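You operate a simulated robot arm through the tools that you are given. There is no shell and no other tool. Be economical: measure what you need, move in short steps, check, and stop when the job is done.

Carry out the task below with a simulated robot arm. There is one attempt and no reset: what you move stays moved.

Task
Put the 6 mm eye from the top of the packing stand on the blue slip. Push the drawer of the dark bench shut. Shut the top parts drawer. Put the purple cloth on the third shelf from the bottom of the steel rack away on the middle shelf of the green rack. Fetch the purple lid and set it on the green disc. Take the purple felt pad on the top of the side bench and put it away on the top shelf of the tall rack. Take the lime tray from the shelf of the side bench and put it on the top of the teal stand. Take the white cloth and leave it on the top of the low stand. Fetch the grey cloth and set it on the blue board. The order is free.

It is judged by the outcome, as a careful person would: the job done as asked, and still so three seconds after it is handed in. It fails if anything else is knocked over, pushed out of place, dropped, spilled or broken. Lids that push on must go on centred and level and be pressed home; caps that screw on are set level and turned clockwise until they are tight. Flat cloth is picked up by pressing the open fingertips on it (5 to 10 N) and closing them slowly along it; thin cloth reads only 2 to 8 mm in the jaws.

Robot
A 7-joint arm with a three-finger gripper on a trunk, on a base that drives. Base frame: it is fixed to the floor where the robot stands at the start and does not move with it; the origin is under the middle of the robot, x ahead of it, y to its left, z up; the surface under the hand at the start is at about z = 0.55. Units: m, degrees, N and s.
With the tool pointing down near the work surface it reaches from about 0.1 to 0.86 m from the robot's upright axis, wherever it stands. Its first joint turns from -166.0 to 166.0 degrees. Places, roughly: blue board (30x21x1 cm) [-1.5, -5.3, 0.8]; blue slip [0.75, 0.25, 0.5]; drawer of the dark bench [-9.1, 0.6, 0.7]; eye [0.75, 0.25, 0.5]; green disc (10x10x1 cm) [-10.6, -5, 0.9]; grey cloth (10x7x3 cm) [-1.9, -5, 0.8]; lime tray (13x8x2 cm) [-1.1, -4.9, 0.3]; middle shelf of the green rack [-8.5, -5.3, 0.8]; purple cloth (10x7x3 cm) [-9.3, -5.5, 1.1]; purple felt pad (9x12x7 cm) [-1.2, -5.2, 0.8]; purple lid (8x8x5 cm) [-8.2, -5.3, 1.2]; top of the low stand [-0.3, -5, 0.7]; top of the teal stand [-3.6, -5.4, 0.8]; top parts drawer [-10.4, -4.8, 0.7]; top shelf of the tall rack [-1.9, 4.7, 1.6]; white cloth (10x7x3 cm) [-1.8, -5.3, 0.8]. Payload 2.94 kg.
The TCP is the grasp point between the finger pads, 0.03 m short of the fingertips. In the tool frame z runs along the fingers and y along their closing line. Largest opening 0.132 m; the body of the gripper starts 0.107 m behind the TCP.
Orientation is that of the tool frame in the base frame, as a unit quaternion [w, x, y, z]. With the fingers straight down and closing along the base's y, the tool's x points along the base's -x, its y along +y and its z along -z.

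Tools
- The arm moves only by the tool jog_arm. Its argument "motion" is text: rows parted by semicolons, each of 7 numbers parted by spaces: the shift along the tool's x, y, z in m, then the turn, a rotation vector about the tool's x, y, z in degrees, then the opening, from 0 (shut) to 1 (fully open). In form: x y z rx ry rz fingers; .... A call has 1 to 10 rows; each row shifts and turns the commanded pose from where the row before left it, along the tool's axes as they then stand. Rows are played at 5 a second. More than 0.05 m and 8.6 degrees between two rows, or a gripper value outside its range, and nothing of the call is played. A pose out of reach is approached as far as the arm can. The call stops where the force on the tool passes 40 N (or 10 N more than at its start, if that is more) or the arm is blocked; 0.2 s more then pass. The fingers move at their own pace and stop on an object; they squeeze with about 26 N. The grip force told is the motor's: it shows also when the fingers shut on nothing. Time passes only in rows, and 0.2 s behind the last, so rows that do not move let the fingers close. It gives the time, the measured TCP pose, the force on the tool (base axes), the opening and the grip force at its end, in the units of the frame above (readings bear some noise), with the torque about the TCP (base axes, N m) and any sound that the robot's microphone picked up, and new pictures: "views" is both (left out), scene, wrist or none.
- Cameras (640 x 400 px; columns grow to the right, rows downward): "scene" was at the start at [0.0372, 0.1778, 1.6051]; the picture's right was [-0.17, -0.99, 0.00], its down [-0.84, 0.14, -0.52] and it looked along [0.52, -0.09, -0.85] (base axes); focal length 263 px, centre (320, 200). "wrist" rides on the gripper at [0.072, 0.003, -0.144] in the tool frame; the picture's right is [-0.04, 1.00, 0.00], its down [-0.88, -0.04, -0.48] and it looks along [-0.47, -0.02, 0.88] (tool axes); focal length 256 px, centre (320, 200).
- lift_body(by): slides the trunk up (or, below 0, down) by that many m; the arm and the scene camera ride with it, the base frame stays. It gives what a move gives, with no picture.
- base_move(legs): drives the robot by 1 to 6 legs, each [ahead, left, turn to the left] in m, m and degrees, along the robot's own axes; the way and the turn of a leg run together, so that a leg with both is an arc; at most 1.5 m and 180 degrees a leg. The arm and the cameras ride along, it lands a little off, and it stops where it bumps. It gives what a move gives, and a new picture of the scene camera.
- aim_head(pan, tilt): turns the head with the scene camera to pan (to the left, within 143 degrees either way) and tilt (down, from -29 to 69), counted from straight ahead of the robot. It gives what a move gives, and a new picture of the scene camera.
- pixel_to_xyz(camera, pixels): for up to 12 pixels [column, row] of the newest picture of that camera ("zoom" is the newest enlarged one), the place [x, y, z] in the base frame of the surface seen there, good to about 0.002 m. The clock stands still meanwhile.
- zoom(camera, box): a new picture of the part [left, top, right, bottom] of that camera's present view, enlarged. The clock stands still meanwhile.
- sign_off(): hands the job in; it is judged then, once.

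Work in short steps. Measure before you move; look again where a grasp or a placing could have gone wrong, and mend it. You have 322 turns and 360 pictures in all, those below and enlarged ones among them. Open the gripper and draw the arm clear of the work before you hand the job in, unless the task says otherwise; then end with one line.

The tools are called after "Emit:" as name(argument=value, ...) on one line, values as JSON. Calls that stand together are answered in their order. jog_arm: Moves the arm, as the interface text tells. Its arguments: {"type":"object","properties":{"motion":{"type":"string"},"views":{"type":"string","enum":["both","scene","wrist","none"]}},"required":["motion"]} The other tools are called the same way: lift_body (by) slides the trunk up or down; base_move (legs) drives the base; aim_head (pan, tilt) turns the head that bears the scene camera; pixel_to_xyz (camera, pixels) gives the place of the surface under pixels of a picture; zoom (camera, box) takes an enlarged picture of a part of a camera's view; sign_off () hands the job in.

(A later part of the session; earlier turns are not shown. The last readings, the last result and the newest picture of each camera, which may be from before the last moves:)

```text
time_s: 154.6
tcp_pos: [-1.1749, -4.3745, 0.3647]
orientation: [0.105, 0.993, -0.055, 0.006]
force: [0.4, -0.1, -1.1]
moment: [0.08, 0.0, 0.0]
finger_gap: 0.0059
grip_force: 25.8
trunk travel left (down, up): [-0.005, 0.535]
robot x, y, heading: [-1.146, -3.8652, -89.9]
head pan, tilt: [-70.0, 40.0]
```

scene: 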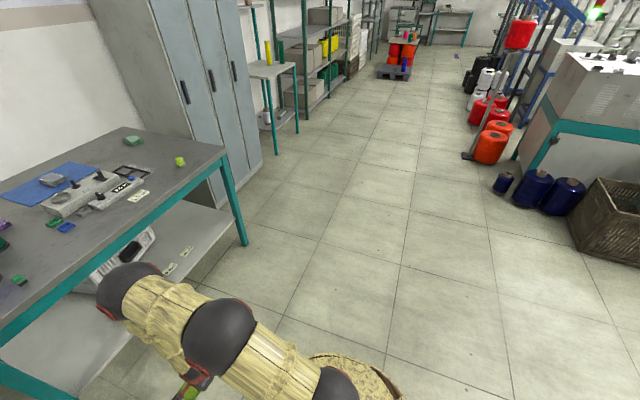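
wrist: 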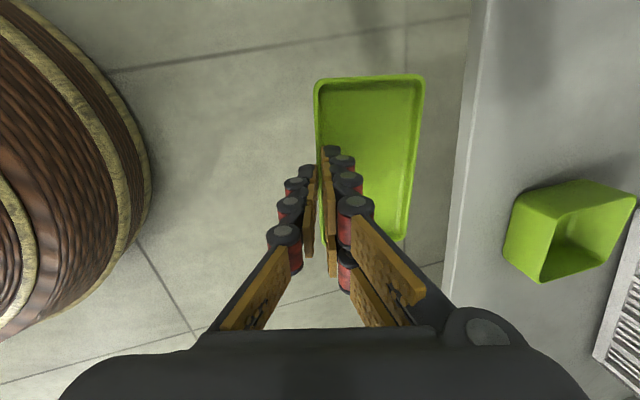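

Raise in two steps; locate the teal stand (at (272,70)).

Emit:
lift_body(by=0.4)

Emit:
lift_body(by=0.13)

Emit:
base_move(legs=[[0, -1.2, 0], [0, -1.2, 0]])

Emit:
aim_head(pan=0, tilt=40)

```text
time_s: 158.4
tcp_pos: [-1.1746, -4.3739, 0.7647]
orientation: [0.105, 0.993, -0.054, 0.006]
force: [-0.4, -0.4, -2.1]
moment: [0.03, -0.01, -0.02]
finger_gap: 0.0061
grip_force: 26.2
trunk travel left (down, up): [-0.405, 0.135]
robot x, y, heading: [-1.1454, -3.8631, -89.7]
head pan, tilt: [-70.0, 40.0]
```

```text
time_s: 160.0
tcp_pos: [-1.1742, -4.3748, 0.895]
orientation: [0.105, 0.993, -0.054, 0.005]
force: [-0.1, -0.1, -1.4]
moment: [0.02, 0.01, 0.03]
finger_gap: 0.006
grip_force: 26.7
trunk travel left (down, up): [-0.535, 0.005]
robot x, y, heading: [-1.1451, -3.867, -89.6]
head pan, tilt: [-70.0, 40.0]
```

```text
time_s: 171.8
tcp_pos: [-3.5824, -4.3528, 0.8953]
orientation: [0.105, 0.993, -0.062, 0.005]
force: [0.1, 0.5, -1.7]
moment: [0.07, -0.04, -0.03]
finger_gap: 0.0058
grip_force: 26.3
trunk travel left (down, up): [-0.535, 0.005]
robot x, y, heading: [-3.5464, -3.8433, -90.8]
head pan, tilt: [-70.0, 40.0]
```

scene: 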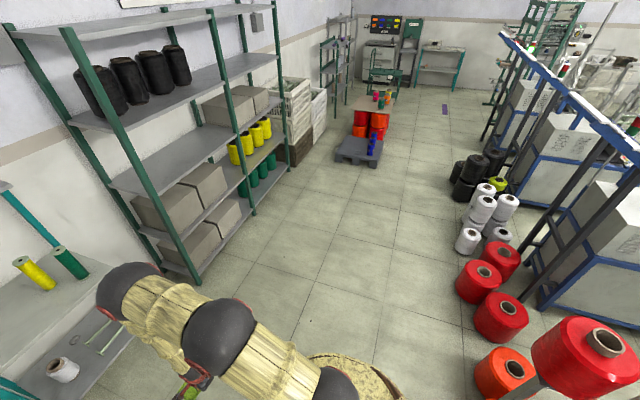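

```text
time_s: 173.2
tcp_pos: [-3.5813, -4.3523, 0.894]
orientation: [0.105, 0.993, -0.061, 0.006]
force: [-0.5, 0.2, -1.8]
moment: [0.04, -0.03, 0.0]
finger_gap: 0.0057
grip_force: 26.3
trunk travel left (down, up): [-0.535, 0.005]
robot x, y, heading: [-3.544, -3.8396, -90.4]
head pan, tilt: [0.0, 40.0]
```

scene: 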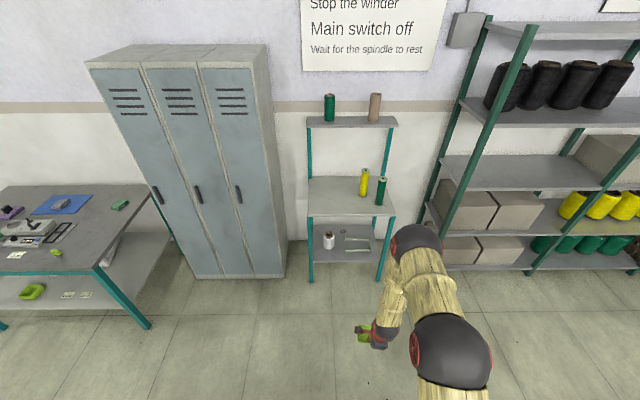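

The teal stand: work top at (345,195) with an upper ledge at (350,122). Measure.

Emit:
pixel_to_xyz(camera="scene", pixels=[[310, 210], [394, 212], [312, 182], [340, 195], [330, 205], [364, 190], [381, 195], [352, 120], [352, 128], [312, 150], [390, 150]])

Emit:
zoom(camera="scene", box=[280, 80, 440, 290])

```text
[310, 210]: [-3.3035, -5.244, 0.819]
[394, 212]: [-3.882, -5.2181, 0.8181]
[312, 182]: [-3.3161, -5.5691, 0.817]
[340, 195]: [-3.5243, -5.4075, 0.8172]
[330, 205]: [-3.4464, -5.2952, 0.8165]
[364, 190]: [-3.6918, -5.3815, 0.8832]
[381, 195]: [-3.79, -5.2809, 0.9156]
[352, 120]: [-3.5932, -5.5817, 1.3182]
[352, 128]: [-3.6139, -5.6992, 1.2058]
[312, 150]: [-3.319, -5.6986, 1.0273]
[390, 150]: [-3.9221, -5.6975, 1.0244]
```

```text
1.90 times, centred on (360, 185) of scene
```

zoom: 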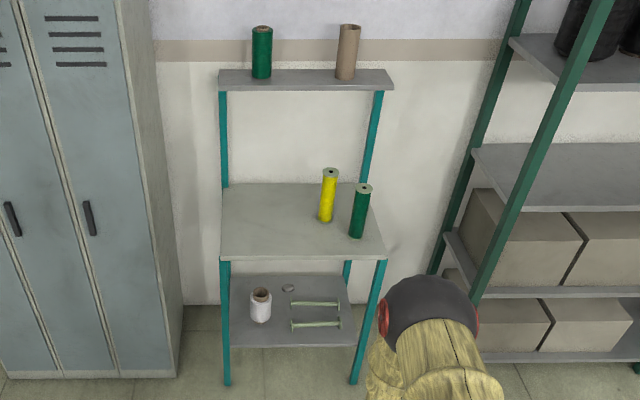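

Work top z≈0.817, free area at x −3.33…−3.6. Raise the hand 5 cm and drive in: left 0.11, ahead 0.8.

Emit:
jog_arm(motion="0 0.005 -0.024 0 0 0 0; 0 0.005 -0.024 0 0 0 0; 0 0 0 0 0 0 0", views="none")

Emit:
base_move(legs=[[0.3, 0.11, 0.6], [0.5, 0, 0]])

Emit:
jog_arm(motion="0 0 0 0 0 0 0", views="wrist")

```text
time_s: 174.0
tcp_pos: [-3.5833, -4.3523, 0.9434]
orientation: [0.105, 0.993, -0.062, 0.005]
force: [0.2, 0.3, -2.2]
moment: [0.06, -0.02, 0.01]
finger_gap: 0.0063
grip_force: 25.9
trunk travel left (down, up): [-0.535, 0.005]
robot x, y, heading: [-3.5488, -3.84, -90.6]
head pan, tilt: [0.0, 40.0]
```

```text
time_s: 178.7
tcp_pos: [-3.471, -5.1599, 0.9434]
orientation: [0.104, 0.993, -0.057, 0.006]
force: [0.0, -1.0, -0.8]
moment: [0.07, 0.03, -0.01]
finger_gap: 0.0056
grip_force: 25.5
trunk travel left (down, up): [-0.535, 0.005]
robot x, y, heading: [-3.4377, -4.6453, -90.1]
head pan, tilt: [0.0, 40.0]
```

scene: 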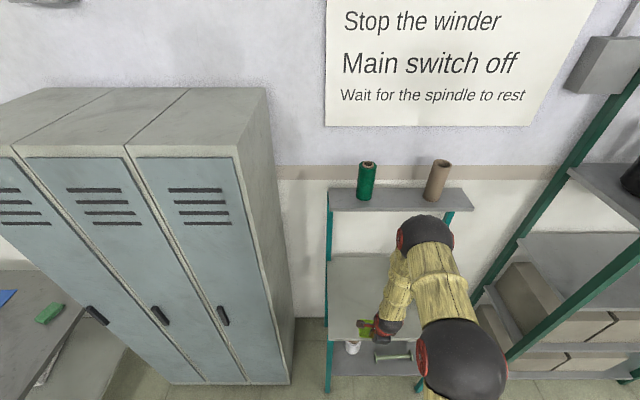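

```text
time_s: 179.1
tcp_pos: [-3.4703, -5.1599, 0.9444]
orientation: [0.105, 0.993, -0.057, 0.005]
force: [-0.1, 0.0, -1.4]
moment: [0.07, -0.01, 0.0]
finger_gap: 0.0059
grip_force: 26.2
trunk travel left (down, up): [-0.535, 0.005]
robot x, y, heading: [-3.4365, -4.649, -90.1]
head pan, tilt: [0.0, 40.0]
```

wrist: 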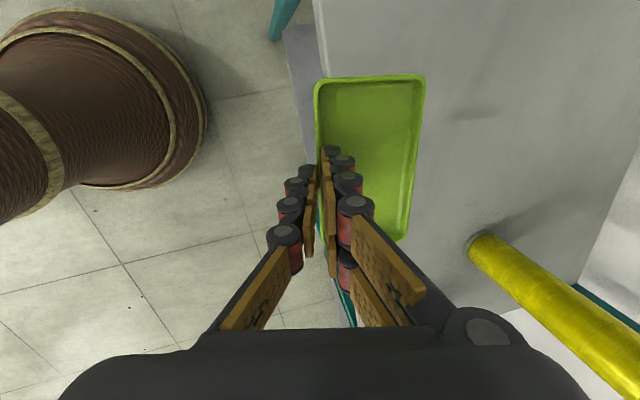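

Extend 13 cm over the top, then lower close to it.

Emit:
jog_arm(motion="0.0046 0.042 0.009 0 0 0 0; 0.0046 0.042 0.009 0 0 0 0; 0.0046 0.042 0.009 0 0 0 0; 0 -0.0075 0.035 0 0 0 0; 0 -0.006 0.028 0 0 0 0; 0 0 0 0 0 0 0", views="wrist")

Emit:
pixel_to_xyz(camera="wrist", pixels=[[322, 84], [420, 84], [405, 235], [370, 130], [330, 60], [450, 150], [300, 120]])

```text
time_s: 180.5
tcp_pos: [-3.468, -5.289, 0.8791]
orientation: [0.105, 0.993, -0.057, 0.005]
force: [0.6, -0.1, -1.5]
moment: [0.05, -0.01, -0.02]
finger_gap: 0.0061
grip_force: 26.1
trunk travel left (down, up): [-0.535, 0.005]
robot x, y, heading: [-3.4381, -4.6477, -90.0]
head pan, tilt: [0.0, 40.0]
```

wrist: 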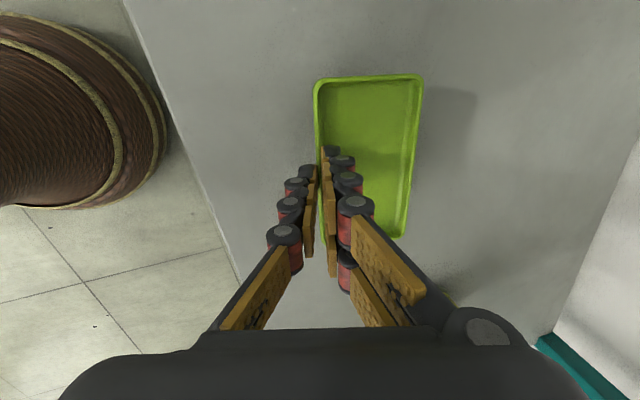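

```text
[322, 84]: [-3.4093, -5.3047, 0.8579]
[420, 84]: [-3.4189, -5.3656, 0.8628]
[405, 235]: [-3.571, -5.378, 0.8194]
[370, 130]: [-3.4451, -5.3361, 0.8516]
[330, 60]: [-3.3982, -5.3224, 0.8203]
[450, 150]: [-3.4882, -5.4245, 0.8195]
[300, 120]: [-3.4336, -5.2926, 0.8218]
```

Tray bottom is ~2 cm above the top. Lower until contact.

Emit:
jog_arm(motion="0 -0.002 0.0098 0 0 0 0; 0 -0.0016 0.0078 0 0 0 0; 0 -0.0004 0.002 0 0 0 0; 0 -0.0004 0.002 0 0 0 0; 0 0 0 0 0 0 0", views="none")

```text
time_s: 181.7
tcp_pos: [-3.4689, -5.2893, 0.8579]
orientation: [0.105, 0.993, -0.057, 0.005]
force: [0.5, -0.1, -0.9]
moment: [0.08, -0.01, 0.04]
finger_gap: 0.0061
grip_force: 25.6
trunk travel left (down, up): [-0.535, 0.005]
robot x, y, heading: [-3.4345, -4.648, -90.2]
head pan, tilt: [0.0, 40.0]
```

A few more mm.

Emit:
jog_arm(motion="0 -0.0004 0.002 0 0 0 0; 0 -0.0004 0.002 0 0 0 0; 0 0 0 0 0 0 0", views="wrist")

```text
time_s: 182.5
tcp_pos: [-3.4687, -5.2907, 0.8559]
orientation: [0.107, 0.993, -0.058, 0.006]
force: [-0.3, -0.1, 15.6]
moment: [0.04, 0.44, 0.02]
finger_gap: 0.0062
grip_force: 25.7
trunk travel left (down, up): [-0.535, 0.005]
robot x, y, heading: [-3.4399, -4.6475, -90.3]
head pan, tilt: [0.0, 40.0]
```

wrist: 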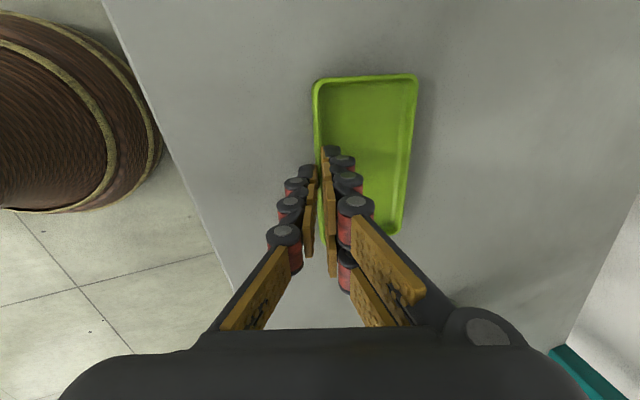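

Resting. Ease up 1 mm, open, and rise.

Emit:
jog_arm(motion="0 0 -0.001 0 0 0 0; 0 0 0 0 0 0 0.12; 0 0 0 0 0 0 0.25; 0 0 0 0 0 0 0.25; 0 0.002 -0.012 0 0 0 0.25; 0 0.004 -0.03 0 0 0 0.25; 0 0.006 -0.04 0 0 0 0.25; 0 0.006 -0.04 0 0 0 0.25", views="wrist")

Emit:
pixel_to_xyz(camera="wrist", pixels=[[320, 88], [388, 90], [380, 180], [350, 110]])

```text
time_s: 184.3
tcp_pos: [-3.4717, -5.2771, 0.9766]
orientation: [0.106, 0.993, -0.057, 0.004]
force: [0.3, 0.3, 0.7]
moment: [-0.1, 0.0, 0.01]
finger_gap: 0.0331
grip_force: 0.0
trunk travel left (down, up): [-0.535, 0.005]
robot x, y, heading: [-3.4398, -4.6474, -89.9]
head pan, tilt: [0.0, 40.0]
```

wrist: 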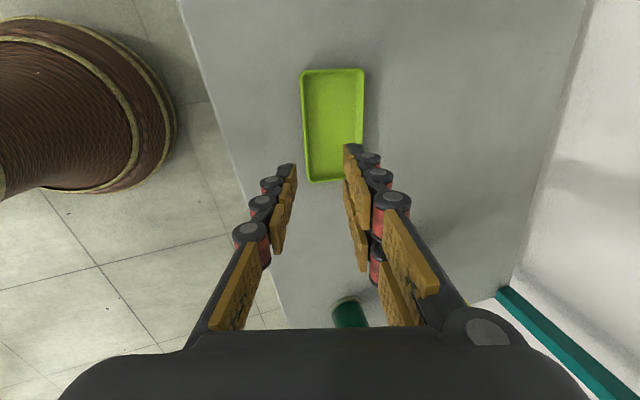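

```text
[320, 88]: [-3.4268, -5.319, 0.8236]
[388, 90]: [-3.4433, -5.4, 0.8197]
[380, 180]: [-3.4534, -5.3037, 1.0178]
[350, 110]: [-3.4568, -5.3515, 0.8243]
```

Tray rests on the teal stand. Back off, and restore the tool to straight-down (roll −112°, tilt back) for the felt pad.

Emit:
base_move(legs=[[-0.6, 0, 0]])

Emit:
jog_arm(motion="0 0 0 0 0 -8.5 0.25; 0 0 0 0 0 -8.5 0.25; 0 0 0 0 0 -8.5 0.25; 0 0 0 0 0 -8.5 0.25; 0 0 0 0 0 -8.5 0.25; 0 0 0 0 0 -8.5 0.25; 0 0 0 0 0 -8.5 0.25; 0 0 0 0 0 -8.5 0.25; 0 0 0 0 0 -8.5 0.25; 0 0 0 0 0 -8.5 0.25", views="none")

```text
time_s: 187.6
tcp_pos: [-3.4753, -4.6915, 0.9781]
orientation: [0.106, 0.992, -0.063, 0.004]
force: [0.3, 0.7, 0.9]
moment: [0.0, 0.01, -0.02]
finger_gap: 0.0331
grip_force: 0.0
trunk travel left (down, up): [-0.535, 0.005]
robot x, y, heading: [-3.4352, -4.0597, -90.6]
head pan, tilt: [0.0, 40.0]
```

scene: 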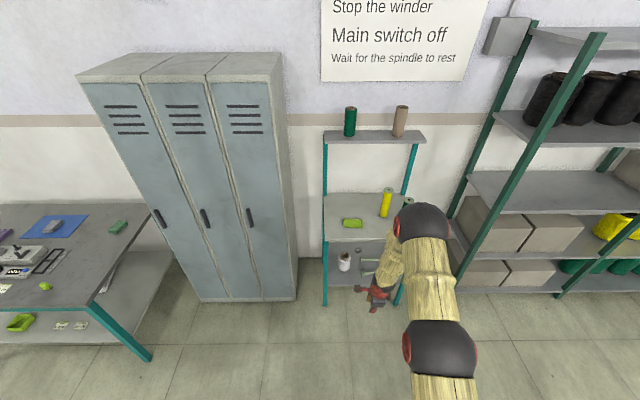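

```text
time_s: 189.8
tcp_pos: [-3.4745, -4.6912, 0.9774]
orientation: [0.081, 0.773, 0.626, -0.069]
force: [0.0, 0.0, -0.3]
moment: [-0.01, -0.02, 0.02]
finger_gap: 0.0329
grip_force: 0.0
trunk travel left (down, up): [-0.535, 0.005]
robot x, y, heading: [-3.4368, -4.0597, -90.6]
head pan, tilt: [0.0, 40.0]
```

Finish the re-orientation, lower the trunk and raise the arm.

Emit:
jog_arm(motion="0 0 0 0 6 -6 0.4; 0 0 0 0 6 -6 0.4; 0.03 0 -0.03 0 0 0 0.4; 0.03 0 -0.03 0 0 0 0.4; 0 0 -0.045 0 0 0 0.4; 0 0 0 0 0 0 0.4", views="none")

Emit:
lift_body(by=-0.4)

Emit:
jog_arm(motion="0 0 -0.045 0 0 0 0.4; 0 0 -0.045 0 0 0 0.4; 0 0 -0.045 0 0 0 0.4; 0 0 -0.045 0 0 0 0.4; 0 0 -0.045 0 0 0 0.4; 0 0 -0.045 0 0 0 0.4; 0 0 -0.045 0 0 0 0.4; 0 0 -0.045 0 0 0 0.4", views="none")

Emit:
base_move(legs=[[0, 1.1, 0.6], [0, 1.1, 0]])

```text
time_s: 191.2
tcp_pos: [-3.4788, -4.6318, 1.0817]
orientation: [0.007, 0.708, 0.706, 0.004]
force: [-0.5, -0.6, 1.1]
moment: [0.08, 0.02, 0.03]
finger_gap: 0.0529
grip_force: 0.1
out of reach, approached as far as the arm can: row 1
trunk travel left (down, up): [-0.535, 0.005]
robot x, y, heading: [-3.4339, -4.0593, -90.8]
head pan, tilt: [0.0, 40.0]
```

```text
time_s: 195.1
tcp_pos: [-3.4787, -4.6304, 0.6826]
orientation: [0.007, 0.707, 0.707, 0.004]
force: [0.2, -0.4, -0.4]
moment: [0.05, 0.0, -0.01]
finger_gap: 0.053
grip_force: 0.0
trunk travel left (down, up): [-0.135, 0.405]
robot x, y, heading: [-3.4361, -4.0596, -90.7]
head pan, tilt: [0.0, 40.0]
```

```text
time_s: 196.9
tcp_pos: [-3.4837, -4.627, 1.0414]
orientation: [0.006, 0.708, 0.706, 0.005]
force: [-0.5, -0.1, -0.5]
moment: [0.0, -0.02, 0.01]
finger_gap: 0.0528
grip_force: 0.1
trunk travel left (down, up): [-0.135, 0.405]
robot x, y, heading: [-3.4295, -4.0608, -90.6]
head pan, tilt: [0.0, 40.0]
```

```text
time_s: 207.7
tcp_pos: [-1.2737, -4.6211, 1.0416]
orientation: [0.008, 0.703, 0.711, 0.004]
force: [0.6, -0.1, -0.6]
moment: [0.02, -0.01, -0.02]
finger_gap: 0.053
grip_force: 0.2
trunk travel left (down, up): [-0.135, 0.405]
robot x, y, heading: [-1.2306, -4.0492, -89.7]
head pan, tilt: [0.0, 40.0]
```

scene: 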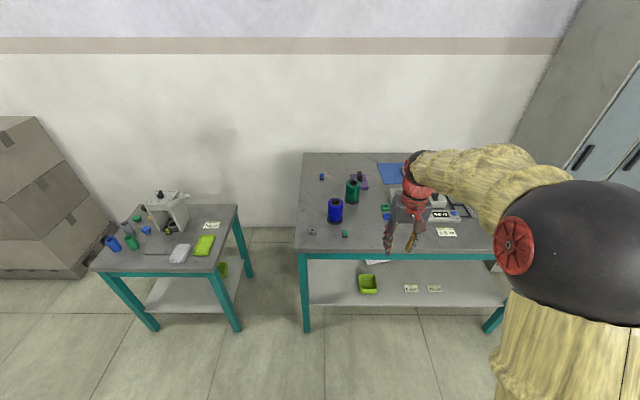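

Drive ahead 0.4 and view the pad with the wrist camera.

Emit:
base_move(legs=[[0.4, 0, 0]])

Emit:
jog_arm(motion="-0.03 0.01 0 0 0 0 0.5; -0.03 0.01 0 0 0 0 0.5; 0 0 0 0 0 0 0.5", views="both")

```text
time_s: 210.3
tcp_pos: [-1.2701, -5.0278, 1.0423]
orientation: [0.008, 0.701, 0.713, 0.003]
force: [-0.4, -0.6, -1.0]
moment: [-0.03, 0.01, -0.01]
finger_gap: 0.0528
grip_force: 0.1
trunk travel left (down, up): [-0.135, 0.405]
robot x, y, heading: [-1.2261, -4.4602, -89.4]
head pan, tilt: [0.0, 40.0]
```

scene: 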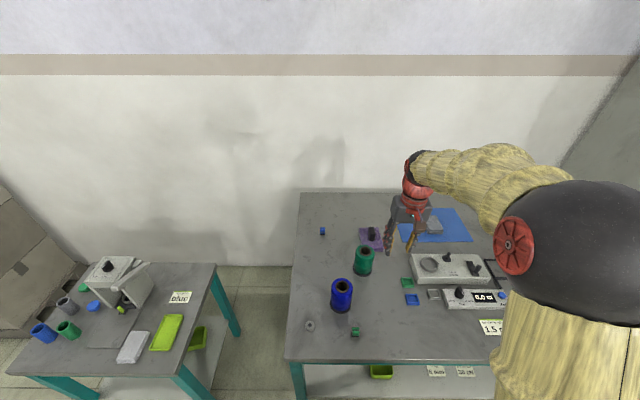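

```text
time_s: 211.1
tcp_pos: [-1.2492, -5.0885, 1.041]
orientation: [0.008, 0.702, 0.713, 0.004]
force: [0.3, -0.2, -0.6]
moment: [0.03, 0.01, -0.02]
finger_gap: 0.0659
grip_force: 0.0
trunk travel left (down, up): [-0.135, 0.405]
robot x, y, heading: [-1.2303, -4.46, -89.6]
head pan, tilt: [0.0, 40.0]
```

scene: 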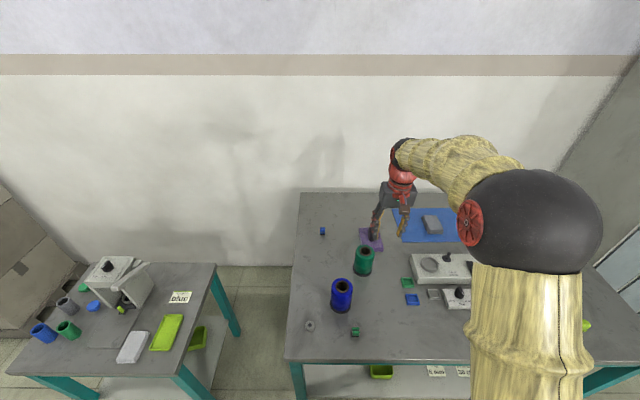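
wrist: 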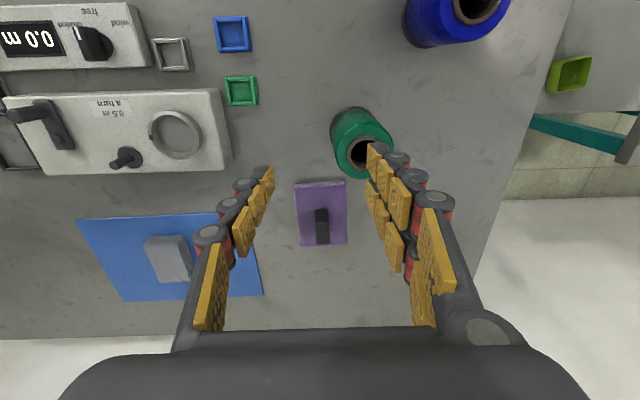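

Measure the handle and pad.

Emit:
pixel_to_xyz(camera="wrist", pixels=[[316, 212], [327, 211], [318, 240], [328, 240], [322, 225], [298, 186], [344, 182], [346, 242], [301, 245], [360, 150]])

Emit:
zoom(camera="wrist", box=[272, 165, 372, 255])

```text
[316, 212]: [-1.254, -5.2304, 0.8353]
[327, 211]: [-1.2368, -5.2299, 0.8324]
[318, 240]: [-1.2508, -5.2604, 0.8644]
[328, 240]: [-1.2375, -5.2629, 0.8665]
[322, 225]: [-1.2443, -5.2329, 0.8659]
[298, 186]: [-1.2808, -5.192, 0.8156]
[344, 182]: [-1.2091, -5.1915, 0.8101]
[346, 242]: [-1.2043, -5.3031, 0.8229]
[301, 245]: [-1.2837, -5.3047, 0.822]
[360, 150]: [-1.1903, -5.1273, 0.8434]
```

```text
4.44 times, centred on (322, 210) of wrist
```

zoom: 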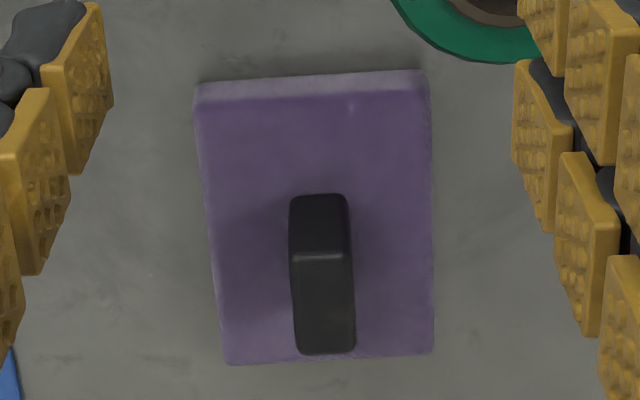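

Handle centre (−1.244, −5.248), z 0.823–0.867, 1.8 cm thick in x. Move over, descend and grip it.

Emit:
jog_arm(motion="-0.04 0.0013 0 0 0 0 0.45; -0.04 0.0013 0 0 0 0 0.45; -0.04 0.0013 0 0 0 0 0.45; -0.0395 0.0013 0 0 0 0 0.45; 0 0 0.045 0 0 0 0.45; 0 0 0.045 0 0 0 0.45; 0 0 0.045 0 0 0 0.45; 0 0 0 0 0 0 0.45", views="wrist")

```text
time_s: 212.9
tcp_pos: [-1.2394, -5.2491, 0.9069]
orientation: [0.007, 0.7, 0.714, 0.004]
force: [-0.2, -0.3, 0.2]
moment: [0.0, 0.0, 0.03]
finger_gap: 0.0592
grip_force: 0.0
trunk travel left (down, up): [-0.135, 0.405]
robot x, y, heading: [-1.2302, -4.4579, -89.5]
head pan, tilt: [0.0, 40.0]
```

wrist: 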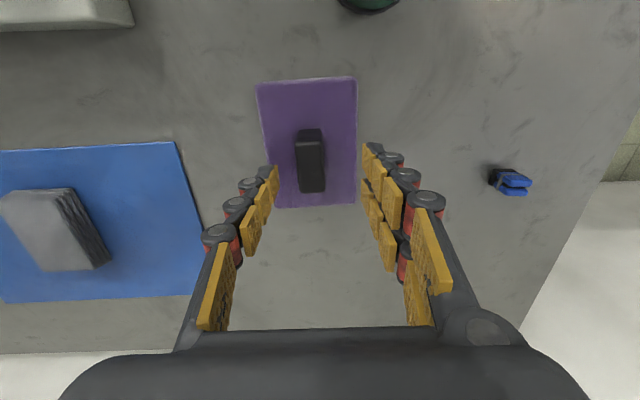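

Shift 5 mm, descend 4.7 cm, close.

Emit:
jog_arm(motion="0 -0.005 0.02 0 0 0 0.45; 0 0 0.02 0 0 0 0.45; 0 0 0.007 0 0 0 0.45; 0 0 0 0 0 0 0.45; 0 0 0 0 0 0 0; 0 0 0 0 0 0 0; 0 0 0 0 0 0 0; 0 0 0 0 0 0 0", views="wrist")

```text
time_s: 214.7
tcp_pos: [-1.243, -5.2472, 0.8616]
orientation: [0.007, 0.701, 0.713, 0.003]
force: [0.1, -0.5, -0.3]
moment: [0.02, 0.02, 0.04]
finger_gap: 0.0213
grip_force: 25.6
trunk travel left (down, up): [-0.135, 0.405]
robot x, y, heading: [-1.2292, -4.4598, -89.8]
head pan, tilt: [0.0, 40.0]
```

wrist: 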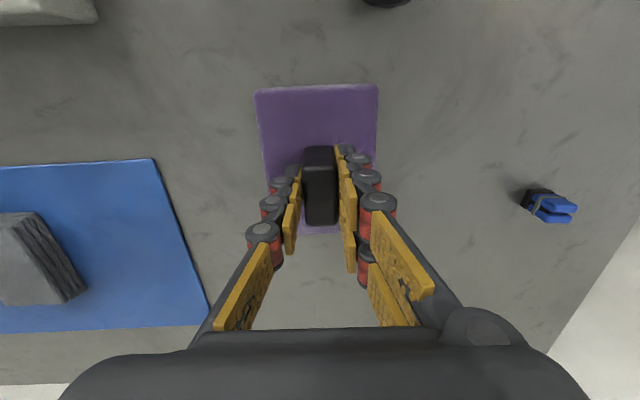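

Held. Lift 0.22 and retract.

Emit:
jog_arm(motion="0 0 -0.03 0 0 0 0; 0 0 -0.045 0 0 0 0; 0 0 -0.045 0 0 0 0; 0 0 -0.045 0 0 0 0; 0 0 -0.045 0 0 0 0; 0.045 0 -0.01 0 0 0 0; 0.045 0 0 0 0 0 0; 0.045 0 0 0 0 0 0; 0.045 0 0 0 0 0 0; 0.045 0 0 0 0 0 0", views="wrist")

Emit:
base_move(legs=[[-0.9, 0, 0]])

Emit:
jog_arm(motion="0.045 0 0 0 0 0 0; 0.045 0 0 0 0 0 0; 0.045 0 0 0 0 0 0; 0 0 0 0 0 0 0", views="none")

Emit:
aim_head(pan=143, tilt=30)

Emit:
aim_head(pan=-143, tilt=30)

```text
time_s: 216.9
tcp_pos: [-1.253, -5.0196, 1.0777]
orientation: [0.007, 0.701, 0.713, 0.004]
force: [-0.1, -0.2, -0.6]
moment: [-0.01, 0.02, 0.0]
finger_gap: 0.0213
grip_force: 26.3
trunk travel left (down, up): [-0.135, 0.405]
robot x, y, heading: [-1.2305, -4.4588, -89.5]
head pan, tilt: [0.0, 40.0]
```

wrist: 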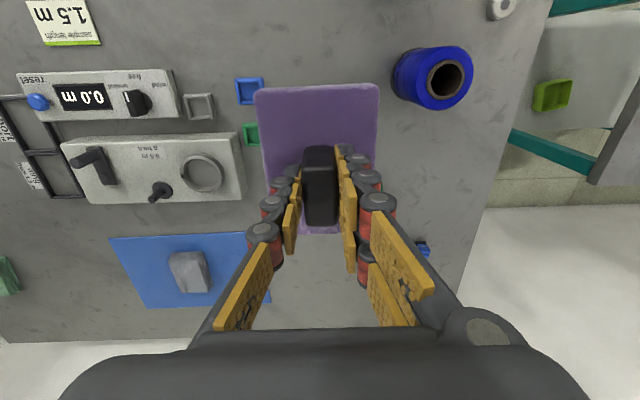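

```text
time_s: 221.5
tcp_pos: [-1.2576, -4.1315, 1.0786]
orientation: [0.008, 0.701, 0.714, 0.003]
force: [-0.1, 0.4, -1.4]
moment: [0.01, 0.01, -0.01]
finger_gap: 0.0211
grip_force: 25.8
trunk travel left (down, up): [-0.135, 0.405]
robot x, y, heading: [-1.2354, -3.5652, -89.7]
head pan, tilt: [0.0, 40.0]
```

scene: 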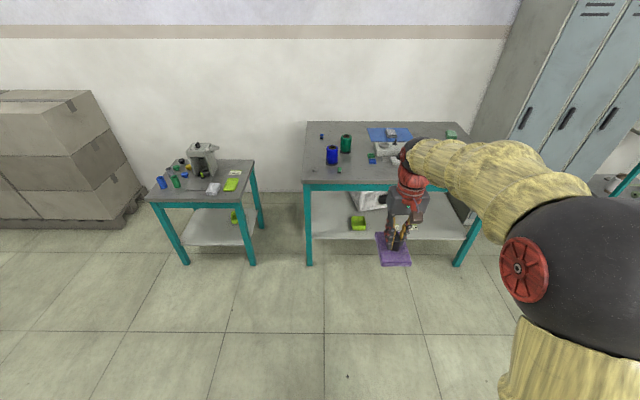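

```text
time_s: 222.5
tcp_pos: [-1.2592, -3.9963, 1.077]
orientation: [0.008, 0.701, 0.713, 0.003]
force: [0.7, 0.0, 0.2]
moment: [0.0, 0.02, 0.02]
finger_gap: 0.021
grip_force: 25.7
trunk travel left (down, up): [-0.135, 0.405]
robot x, y, heading: [-1.2333, -3.569, -89.9]
head pan, tilt: [0.0, 40.0]
```

```text
time_s: 224.8
tcp_pos: [-1.2587, -3.9954, 1.0779]
orientation: [0.007, 0.701, 0.713, 0.004]
force: [-0.2, 0.1, -1.4]
moment: [-0.03, -0.02, -0.03]
finger_gap: 0.0212
grip_force: 25.4
trunk travel left (down, up): [-0.135, 0.405]
robot x, y, heading: [-1.2339, -3.5723, -89.6]
head pan, tilt: [143.0, 30.0]
```

scene: 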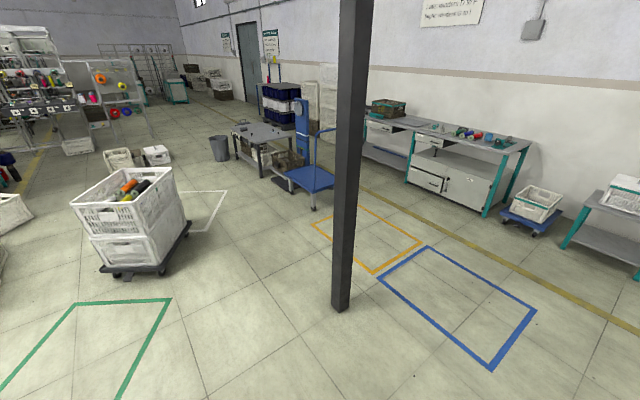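

```text
time_s: 228.7
tcp_pos: [-1.2571, -3.9967, 1.0785]
orientation: [0.007, 0.7, 0.714, 0.004]
force: [-0.4, 0.3, -0.2]
moment: [0.0, -0.02, 0.02]
finger_gap: 0.0213
grip_force: 26.1
trunk travel left (down, up): [-0.135, 0.405]
robot x, y, heading: [-1.2366, -3.5668, -89.6]
head pan, tilt: [-143.0, 30.0]
```

scene: 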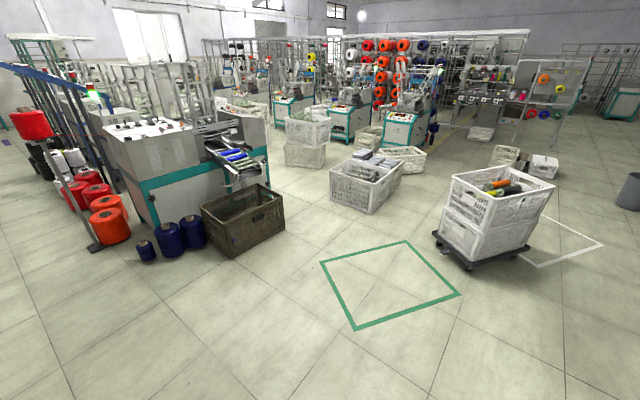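

Head north: turn around and thread between pole and crate cart as before.

Emit:
base_move(legs=[[0, 0, 179.6], [1.0, -0.6, 0], [0.9, -0.38, 0], [1.25, 0, 0]])

Emit:
aim_head(pan=0, tilt=35)

Emit:
aim_head(pan=35, tilt=20)

```text
time_s: 252.5
tcp_pos: [-0.0299, -0.0549, 1.0793]
orientation: [-0.003, -0.696, 0.718, 0.007]
force: [-0.5, 0.3, 0.8]
moment: [0.02, 0.04, 0.02]
finger_gap: 0.0213
grip_force: 26.2
trunk travel left (down, up): [-0.135, 0.405]
robot x, y, heading: [-0.0719, -0.4798, 87.4]
head pan, tilt: [-143.0, 30.0]
```

scene: 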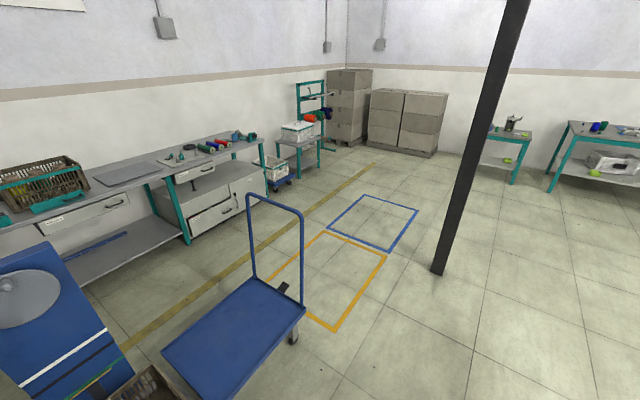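

```text
time_s: 254.8
tcp_pos: [-0.0292, -0.057, 1.0778]
orientation: [-0.004, -0.696, 0.718, 0.007]
force: [0.2, 0.1, -1.5]
moment: [0.02, -0.02, 0.0]
finger_gap: 0.0213
grip_force: 25.7
trunk travel left (down, up): [-0.135, 0.405]
robot x, y, heading: [-0.0709, -0.4807, 87.7]
head pan, tilt: [0.0, 35.0]
```

scene: 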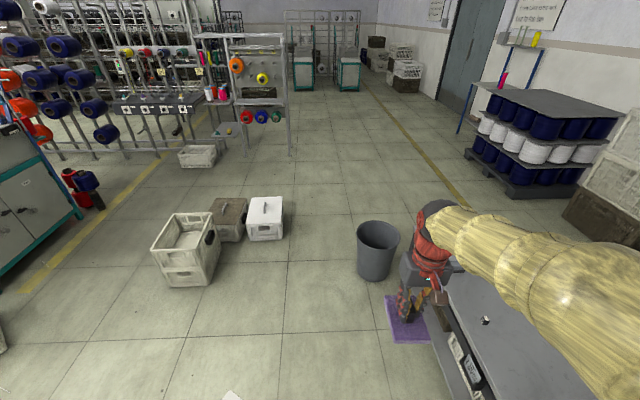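

```text
time_s: 255.8
tcp_pos: [-0.0284, -0.0573, 1.0781]
orientation: [-0.004, -0.696, 0.718, 0.008]
force: [0.7, -0.4, -0.9]
moment: [0.0, -0.03, 0.02]
finger_gap: 0.0214
grip_force: 25.6
trunk travel left (down, up): [-0.135, 0.405]
robot x, y, heading: [-0.0731, -0.4814, 87.9]
head pan, tilt: [35.0, 20.0]
```

scene: 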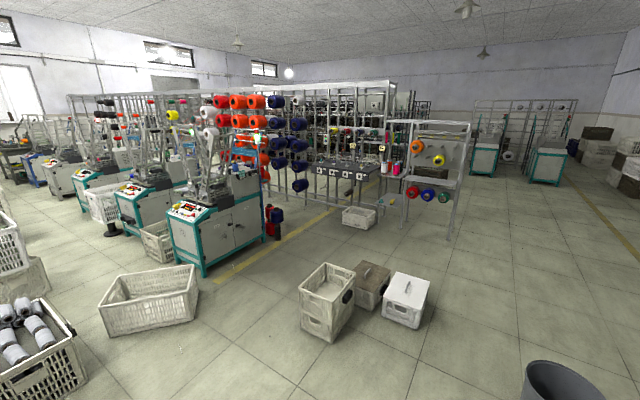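

The frame with spools at (430,180) may be the tall rack. Zoom and measure.

Emit:
zoom(camera="scene", box=[360, 90, 520, 260])

Emit:
pixel_to_xyz(camera="scene", pixels=[[412, 118], [465, 124], [410, 175], [455, 182], [405, 230], [450, 240], [436, 136], [360, 215], [440, 150], [405, 300], [340, 330], [560, 370]])

```text
2.35 times, centred on (440, 175) of scene
```

zoom: 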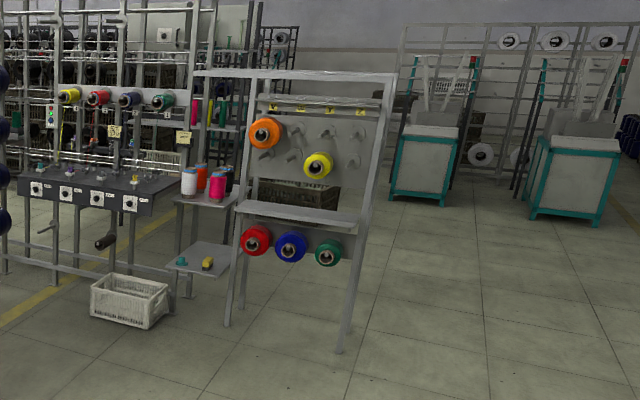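

```text
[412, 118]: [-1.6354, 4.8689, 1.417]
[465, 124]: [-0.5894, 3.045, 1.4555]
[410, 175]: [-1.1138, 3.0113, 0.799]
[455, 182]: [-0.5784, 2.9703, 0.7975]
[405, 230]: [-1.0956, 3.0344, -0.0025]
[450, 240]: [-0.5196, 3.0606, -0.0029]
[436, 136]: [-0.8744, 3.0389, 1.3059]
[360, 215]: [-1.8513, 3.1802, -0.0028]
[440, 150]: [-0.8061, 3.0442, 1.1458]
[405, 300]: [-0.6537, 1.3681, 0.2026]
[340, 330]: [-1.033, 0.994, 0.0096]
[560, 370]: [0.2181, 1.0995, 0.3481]
```

That frame is at y≈3.0; the tall rack must be behind it. Look at the passage between bin and boxes.

Emit:
aim_head(pan=5, tilt=40)

Emit:
pixel_to_xyz(camera="scene", pixels=[[385, 240], [382, 195], [305, 205], [306, 170], [283, 210], [270, 205], [310, 130], [424, 195], [400, 250], [240, 215]])

```text
time_s: 256.7
tcp_pos: [-0.0296, -0.056, 1.0773]
orientation: [-0.003, -0.696, 0.718, 0.007]
force: [0.6, -0.3, -0.8]
moment: [-0.03, 0.0, 0.03]
finger_gap: 0.0212
grip_force: 25.7
trunk travel left (down, up): [-0.135, 0.405]
robot x, y, heading: [-0.0763, -0.4812, 87.4]
head pan, tilt: [5.0, 40.0]
```

scene: 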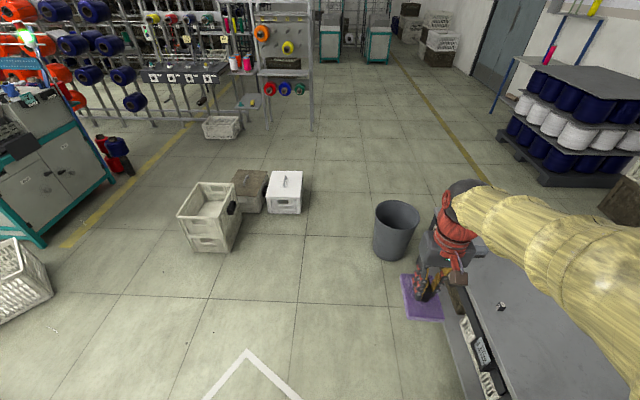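

```text
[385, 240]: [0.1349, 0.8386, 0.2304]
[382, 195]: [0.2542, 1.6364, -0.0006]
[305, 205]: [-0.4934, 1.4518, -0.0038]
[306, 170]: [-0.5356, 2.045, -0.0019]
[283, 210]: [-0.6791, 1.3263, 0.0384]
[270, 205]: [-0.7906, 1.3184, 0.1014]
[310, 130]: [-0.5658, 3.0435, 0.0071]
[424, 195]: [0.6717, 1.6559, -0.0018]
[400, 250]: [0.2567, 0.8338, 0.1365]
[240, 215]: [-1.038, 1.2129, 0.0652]
```

Gap between boxes and bin is only ~0.56 m: too narrow. Check the way left of the crate.

Emit:
aim_head(pan=30, tilt=40)

Emit:
pixel_to_xyz(camera="scene", pixels=[[300, 250], [310, 205], [290, 190], [230, 190], [225, 160], [180, 230], [200, 260], [150, 300], [355, 165], [300, 300], [330, 270], [440, 290]])

```text
time_s: 257.6
tcp_pos: [-0.0295, -0.0558, 1.0768]
orientation: [-0.004, -0.696, 0.718, 0.008]
force: [-0.3, -0.5, -0.8]
moment: [-0.01, 0.0, -0.02]
finger_gap: 0.0212
grip_force: 26.2
trunk travel left (down, up): [-0.135, 0.405]
robot x, y, heading: [-0.0721, -0.48, 87.4]
head pan, tilt: [30.0, 40.0]
```

scene: 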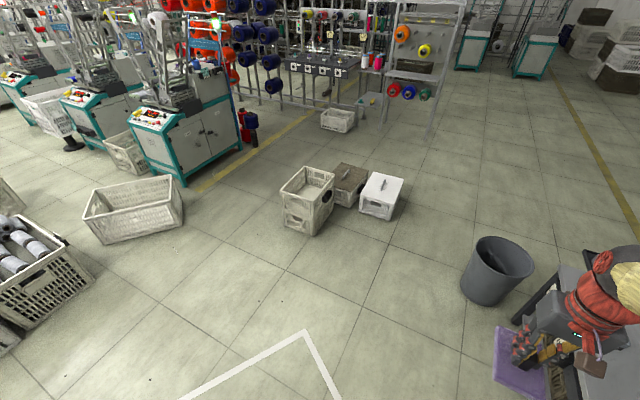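

```text
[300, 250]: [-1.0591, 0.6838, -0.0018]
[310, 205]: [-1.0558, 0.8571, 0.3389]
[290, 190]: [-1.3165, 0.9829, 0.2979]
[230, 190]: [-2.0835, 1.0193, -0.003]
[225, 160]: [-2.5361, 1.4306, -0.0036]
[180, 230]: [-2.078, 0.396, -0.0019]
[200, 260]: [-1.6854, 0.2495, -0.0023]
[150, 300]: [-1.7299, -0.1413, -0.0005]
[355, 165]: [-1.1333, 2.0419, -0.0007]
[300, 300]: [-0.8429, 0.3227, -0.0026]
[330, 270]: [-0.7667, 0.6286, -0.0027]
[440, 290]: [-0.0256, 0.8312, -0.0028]
```

Corridor at x≈−1.75 left of the crate looks feasible. Verify a few more obstacle points.

Emit:
pixel_to_xyz(camera="scene", pixels=[[338, 132], [322, 125], [252, 148], [243, 135], [400, 190], [375, 170], [345, 163], [283, 195], [183, 205], [187, 185], [384, 125], [440, 145]])

```text
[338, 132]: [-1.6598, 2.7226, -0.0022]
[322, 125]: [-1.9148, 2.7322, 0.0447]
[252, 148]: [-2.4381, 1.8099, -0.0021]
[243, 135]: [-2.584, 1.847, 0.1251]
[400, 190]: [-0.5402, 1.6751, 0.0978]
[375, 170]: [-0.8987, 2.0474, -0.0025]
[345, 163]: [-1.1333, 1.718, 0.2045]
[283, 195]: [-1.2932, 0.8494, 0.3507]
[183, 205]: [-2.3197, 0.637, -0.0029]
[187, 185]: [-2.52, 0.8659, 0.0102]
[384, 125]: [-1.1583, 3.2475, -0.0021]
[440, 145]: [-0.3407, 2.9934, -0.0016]
```

Drive: ahead to y≈0.07, left to x≈−1.77, then north.

Emit:
base_move(legs=[[0.5, 0, 2.6], [0.1, 1.4, 0], [0.15, 0.3, 0]])

Emit:
aim_head(pan=0, tilt=45)

```text
time_s: 269.1
tcp_pos: [-1.7933, 0.6635, 1.0778]
orientation: [0.004, 0.723, -0.691, -0.008]
force: [0.1, 0.1, 0.1]
moment: [0.01, 0.01, 0.02]
finger_gap: 0.021
grip_force: 26.1
trunk travel left (down, up): [-0.135, 0.405]
robot x, y, heading: [-1.8016, 0.2354, 92.3]
head pan, tilt: [30.0, 40.0]
```

scene: 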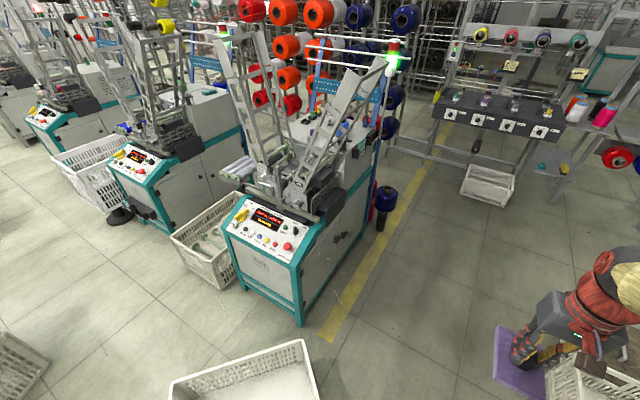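

```text
time_s: 270.1
tcp_pos: [-1.7917, 0.6622, 1.0776]
orientation: [0.003, 0.722, -0.692, -0.008]
force: [-0.7, 0.2, -0.2]
moment: [0.02, -0.03, 0.02]
finger_gap: 0.0214
grip_force: 25.7
trunk travel left (down, up): [-0.135, 0.405]
robot x, y, heading: [-1.8025, 0.2358, 91.7]
head pan, tilt: [0.0, 45.0]
```

scene: 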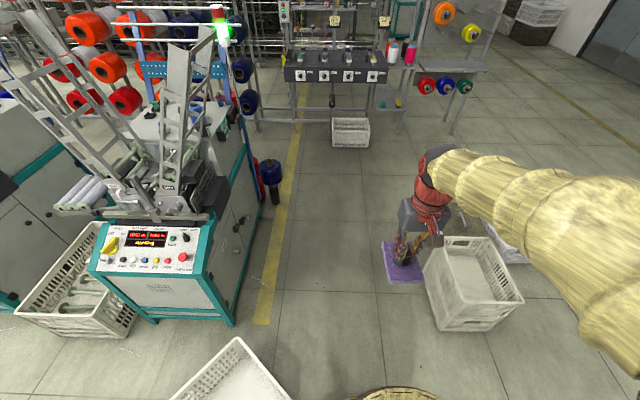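

Measure clearances on both sides.

Emit:
pixel_to_xyz(camera="scene", pixels=[[428, 270], [438, 325], [285, 380], [245, 345], [236, 322], [283, 195], [335, 145], [370, 145], [460, 240]])

```text
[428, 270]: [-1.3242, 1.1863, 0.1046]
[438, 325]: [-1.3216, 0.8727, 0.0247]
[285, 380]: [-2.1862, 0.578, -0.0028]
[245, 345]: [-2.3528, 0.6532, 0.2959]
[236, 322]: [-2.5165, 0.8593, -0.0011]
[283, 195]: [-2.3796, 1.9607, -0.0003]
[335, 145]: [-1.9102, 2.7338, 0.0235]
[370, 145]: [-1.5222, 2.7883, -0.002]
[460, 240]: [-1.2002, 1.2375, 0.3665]
```

Clear. Go north to y≈2.12, then east.

Emit:
base_move(legs=[[1.4, -0.06, -1.7], [0.45, 0, 0], [0, -1.4, 0]])

Emit:
aim_head(pan=20, tilt=25)

```text
time_s: 286.1
tcp_pos: [-0.3513, 2.5402, 1.0773]
orientation: [0.004, 0.714, -0.7, -0.007]
force: [0.5, -1.2, -1.5]
moment: [0.0, 0.0, 0.0]
finger_gap: 0.0212
grip_force: 25.3
trunk travel left (down, up): [-0.135, 0.405]
robot x, y, heading: [-0.3705, 2.1153, 90.6]
head pan, tilt: [0.0, 45.0]
```

scene: 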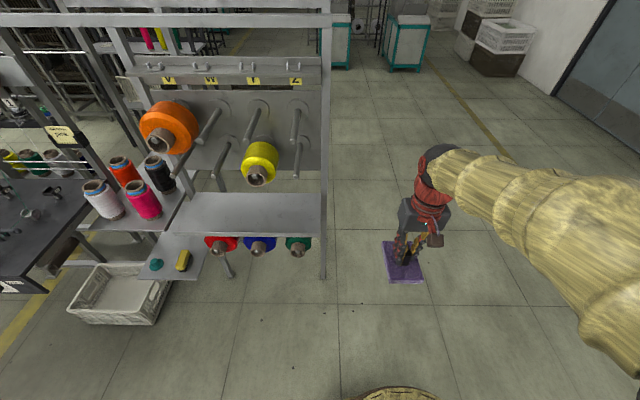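

```text
time_s: 286.9
tcp_pos: [-0.3481, 2.5406, 1.0778]
orientation: [0.004, 0.714, -0.7, -0.007]
force: [-0.6, 0.8, -0.5]
moment: [0.0, 0.02, 0.0]
finger_gap: 0.0213
grip_force: 26.0
trunk travel left (down, up): [-0.135, 0.405]
robot x, y, heading: [-0.371, 2.1145, 90.4]
head pan, tilt: [20.0, 25.0]
```

scene: 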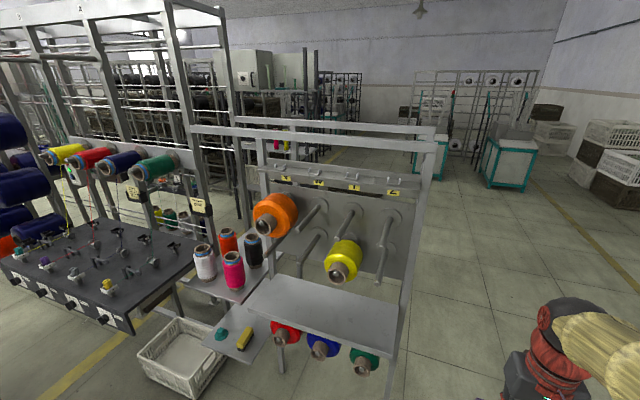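

Go around the peg frame: right 0.5 then ahead 1.5, and look left.

Emit:
base_move(legs=[[0, -0.5, 0], [1.5, 0, 0]])

Emit:
aim_head(pan=70, tilt=20)

```text
time_s: 296.9
tcp_pos: [0.1291, 4.0464, 1.0779]
orientation: [0.004, 0.716, -0.698, -0.007]
force: [0.0, -0.1, -0.4]
moment: [-0.03, -0.03, 0.02]
finger_gap: 0.0213
grip_force: 25.9
trunk travel left (down, up): [-0.135, 0.405]
robot x, y, heading: [0.1094, 3.6211, 90.8]
head pan, tilt: [20.0, 25.0]
```

scene: 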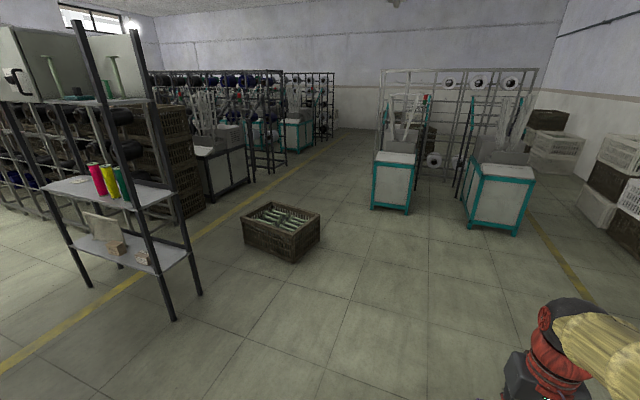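

```text
time_s: 298.1
tcp_pos: [0.1291, 4.0463, 1.0789]
orientation: [0.004, 0.716, -0.698, -0.007]
force: [-1.0, 1.3, -0.9]
moment: [-0.04, 0.01, 0.03]
finger_gap: 0.0213
grip_force: 26.6
trunk travel left (down, up): [-0.135, 0.405]
robot x, y, heading: [0.111, 3.6176, 90.8]
head pan, tilt: [70.0, 20.0]
```

scene: 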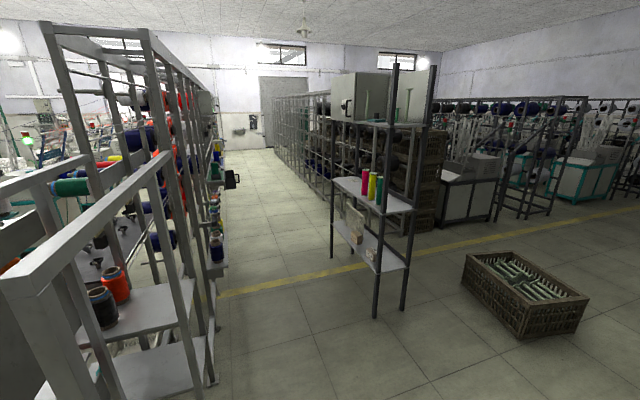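

The tall rack is the dark-posted unit at (375,180). Zoom and measure its shelves.

Emit:
zoom(camera="scene", box=[310, 50, 450, 320])

Emit:
pixel_to_xyz(camera="scene", pixels=[[330, 121], [365, 122], [400, 126], [345, 115], [425, 118], [390, 124], [340, 183], [405, 208], [373, 310], [403, 300], [333, 255], [396, 70]])

```text
1.48 times, centred on (380, 185) of scene
```

zoom: 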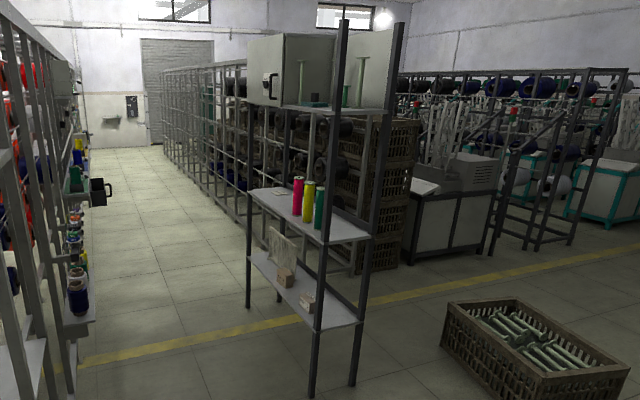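

```text
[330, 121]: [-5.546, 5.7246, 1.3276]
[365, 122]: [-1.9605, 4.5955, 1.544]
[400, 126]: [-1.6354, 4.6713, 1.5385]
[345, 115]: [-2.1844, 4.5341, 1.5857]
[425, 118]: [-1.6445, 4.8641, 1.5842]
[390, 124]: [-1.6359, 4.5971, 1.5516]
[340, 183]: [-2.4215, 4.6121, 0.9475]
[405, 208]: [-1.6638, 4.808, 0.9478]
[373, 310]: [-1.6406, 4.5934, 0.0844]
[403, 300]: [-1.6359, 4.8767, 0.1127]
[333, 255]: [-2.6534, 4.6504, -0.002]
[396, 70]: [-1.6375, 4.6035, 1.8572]
```

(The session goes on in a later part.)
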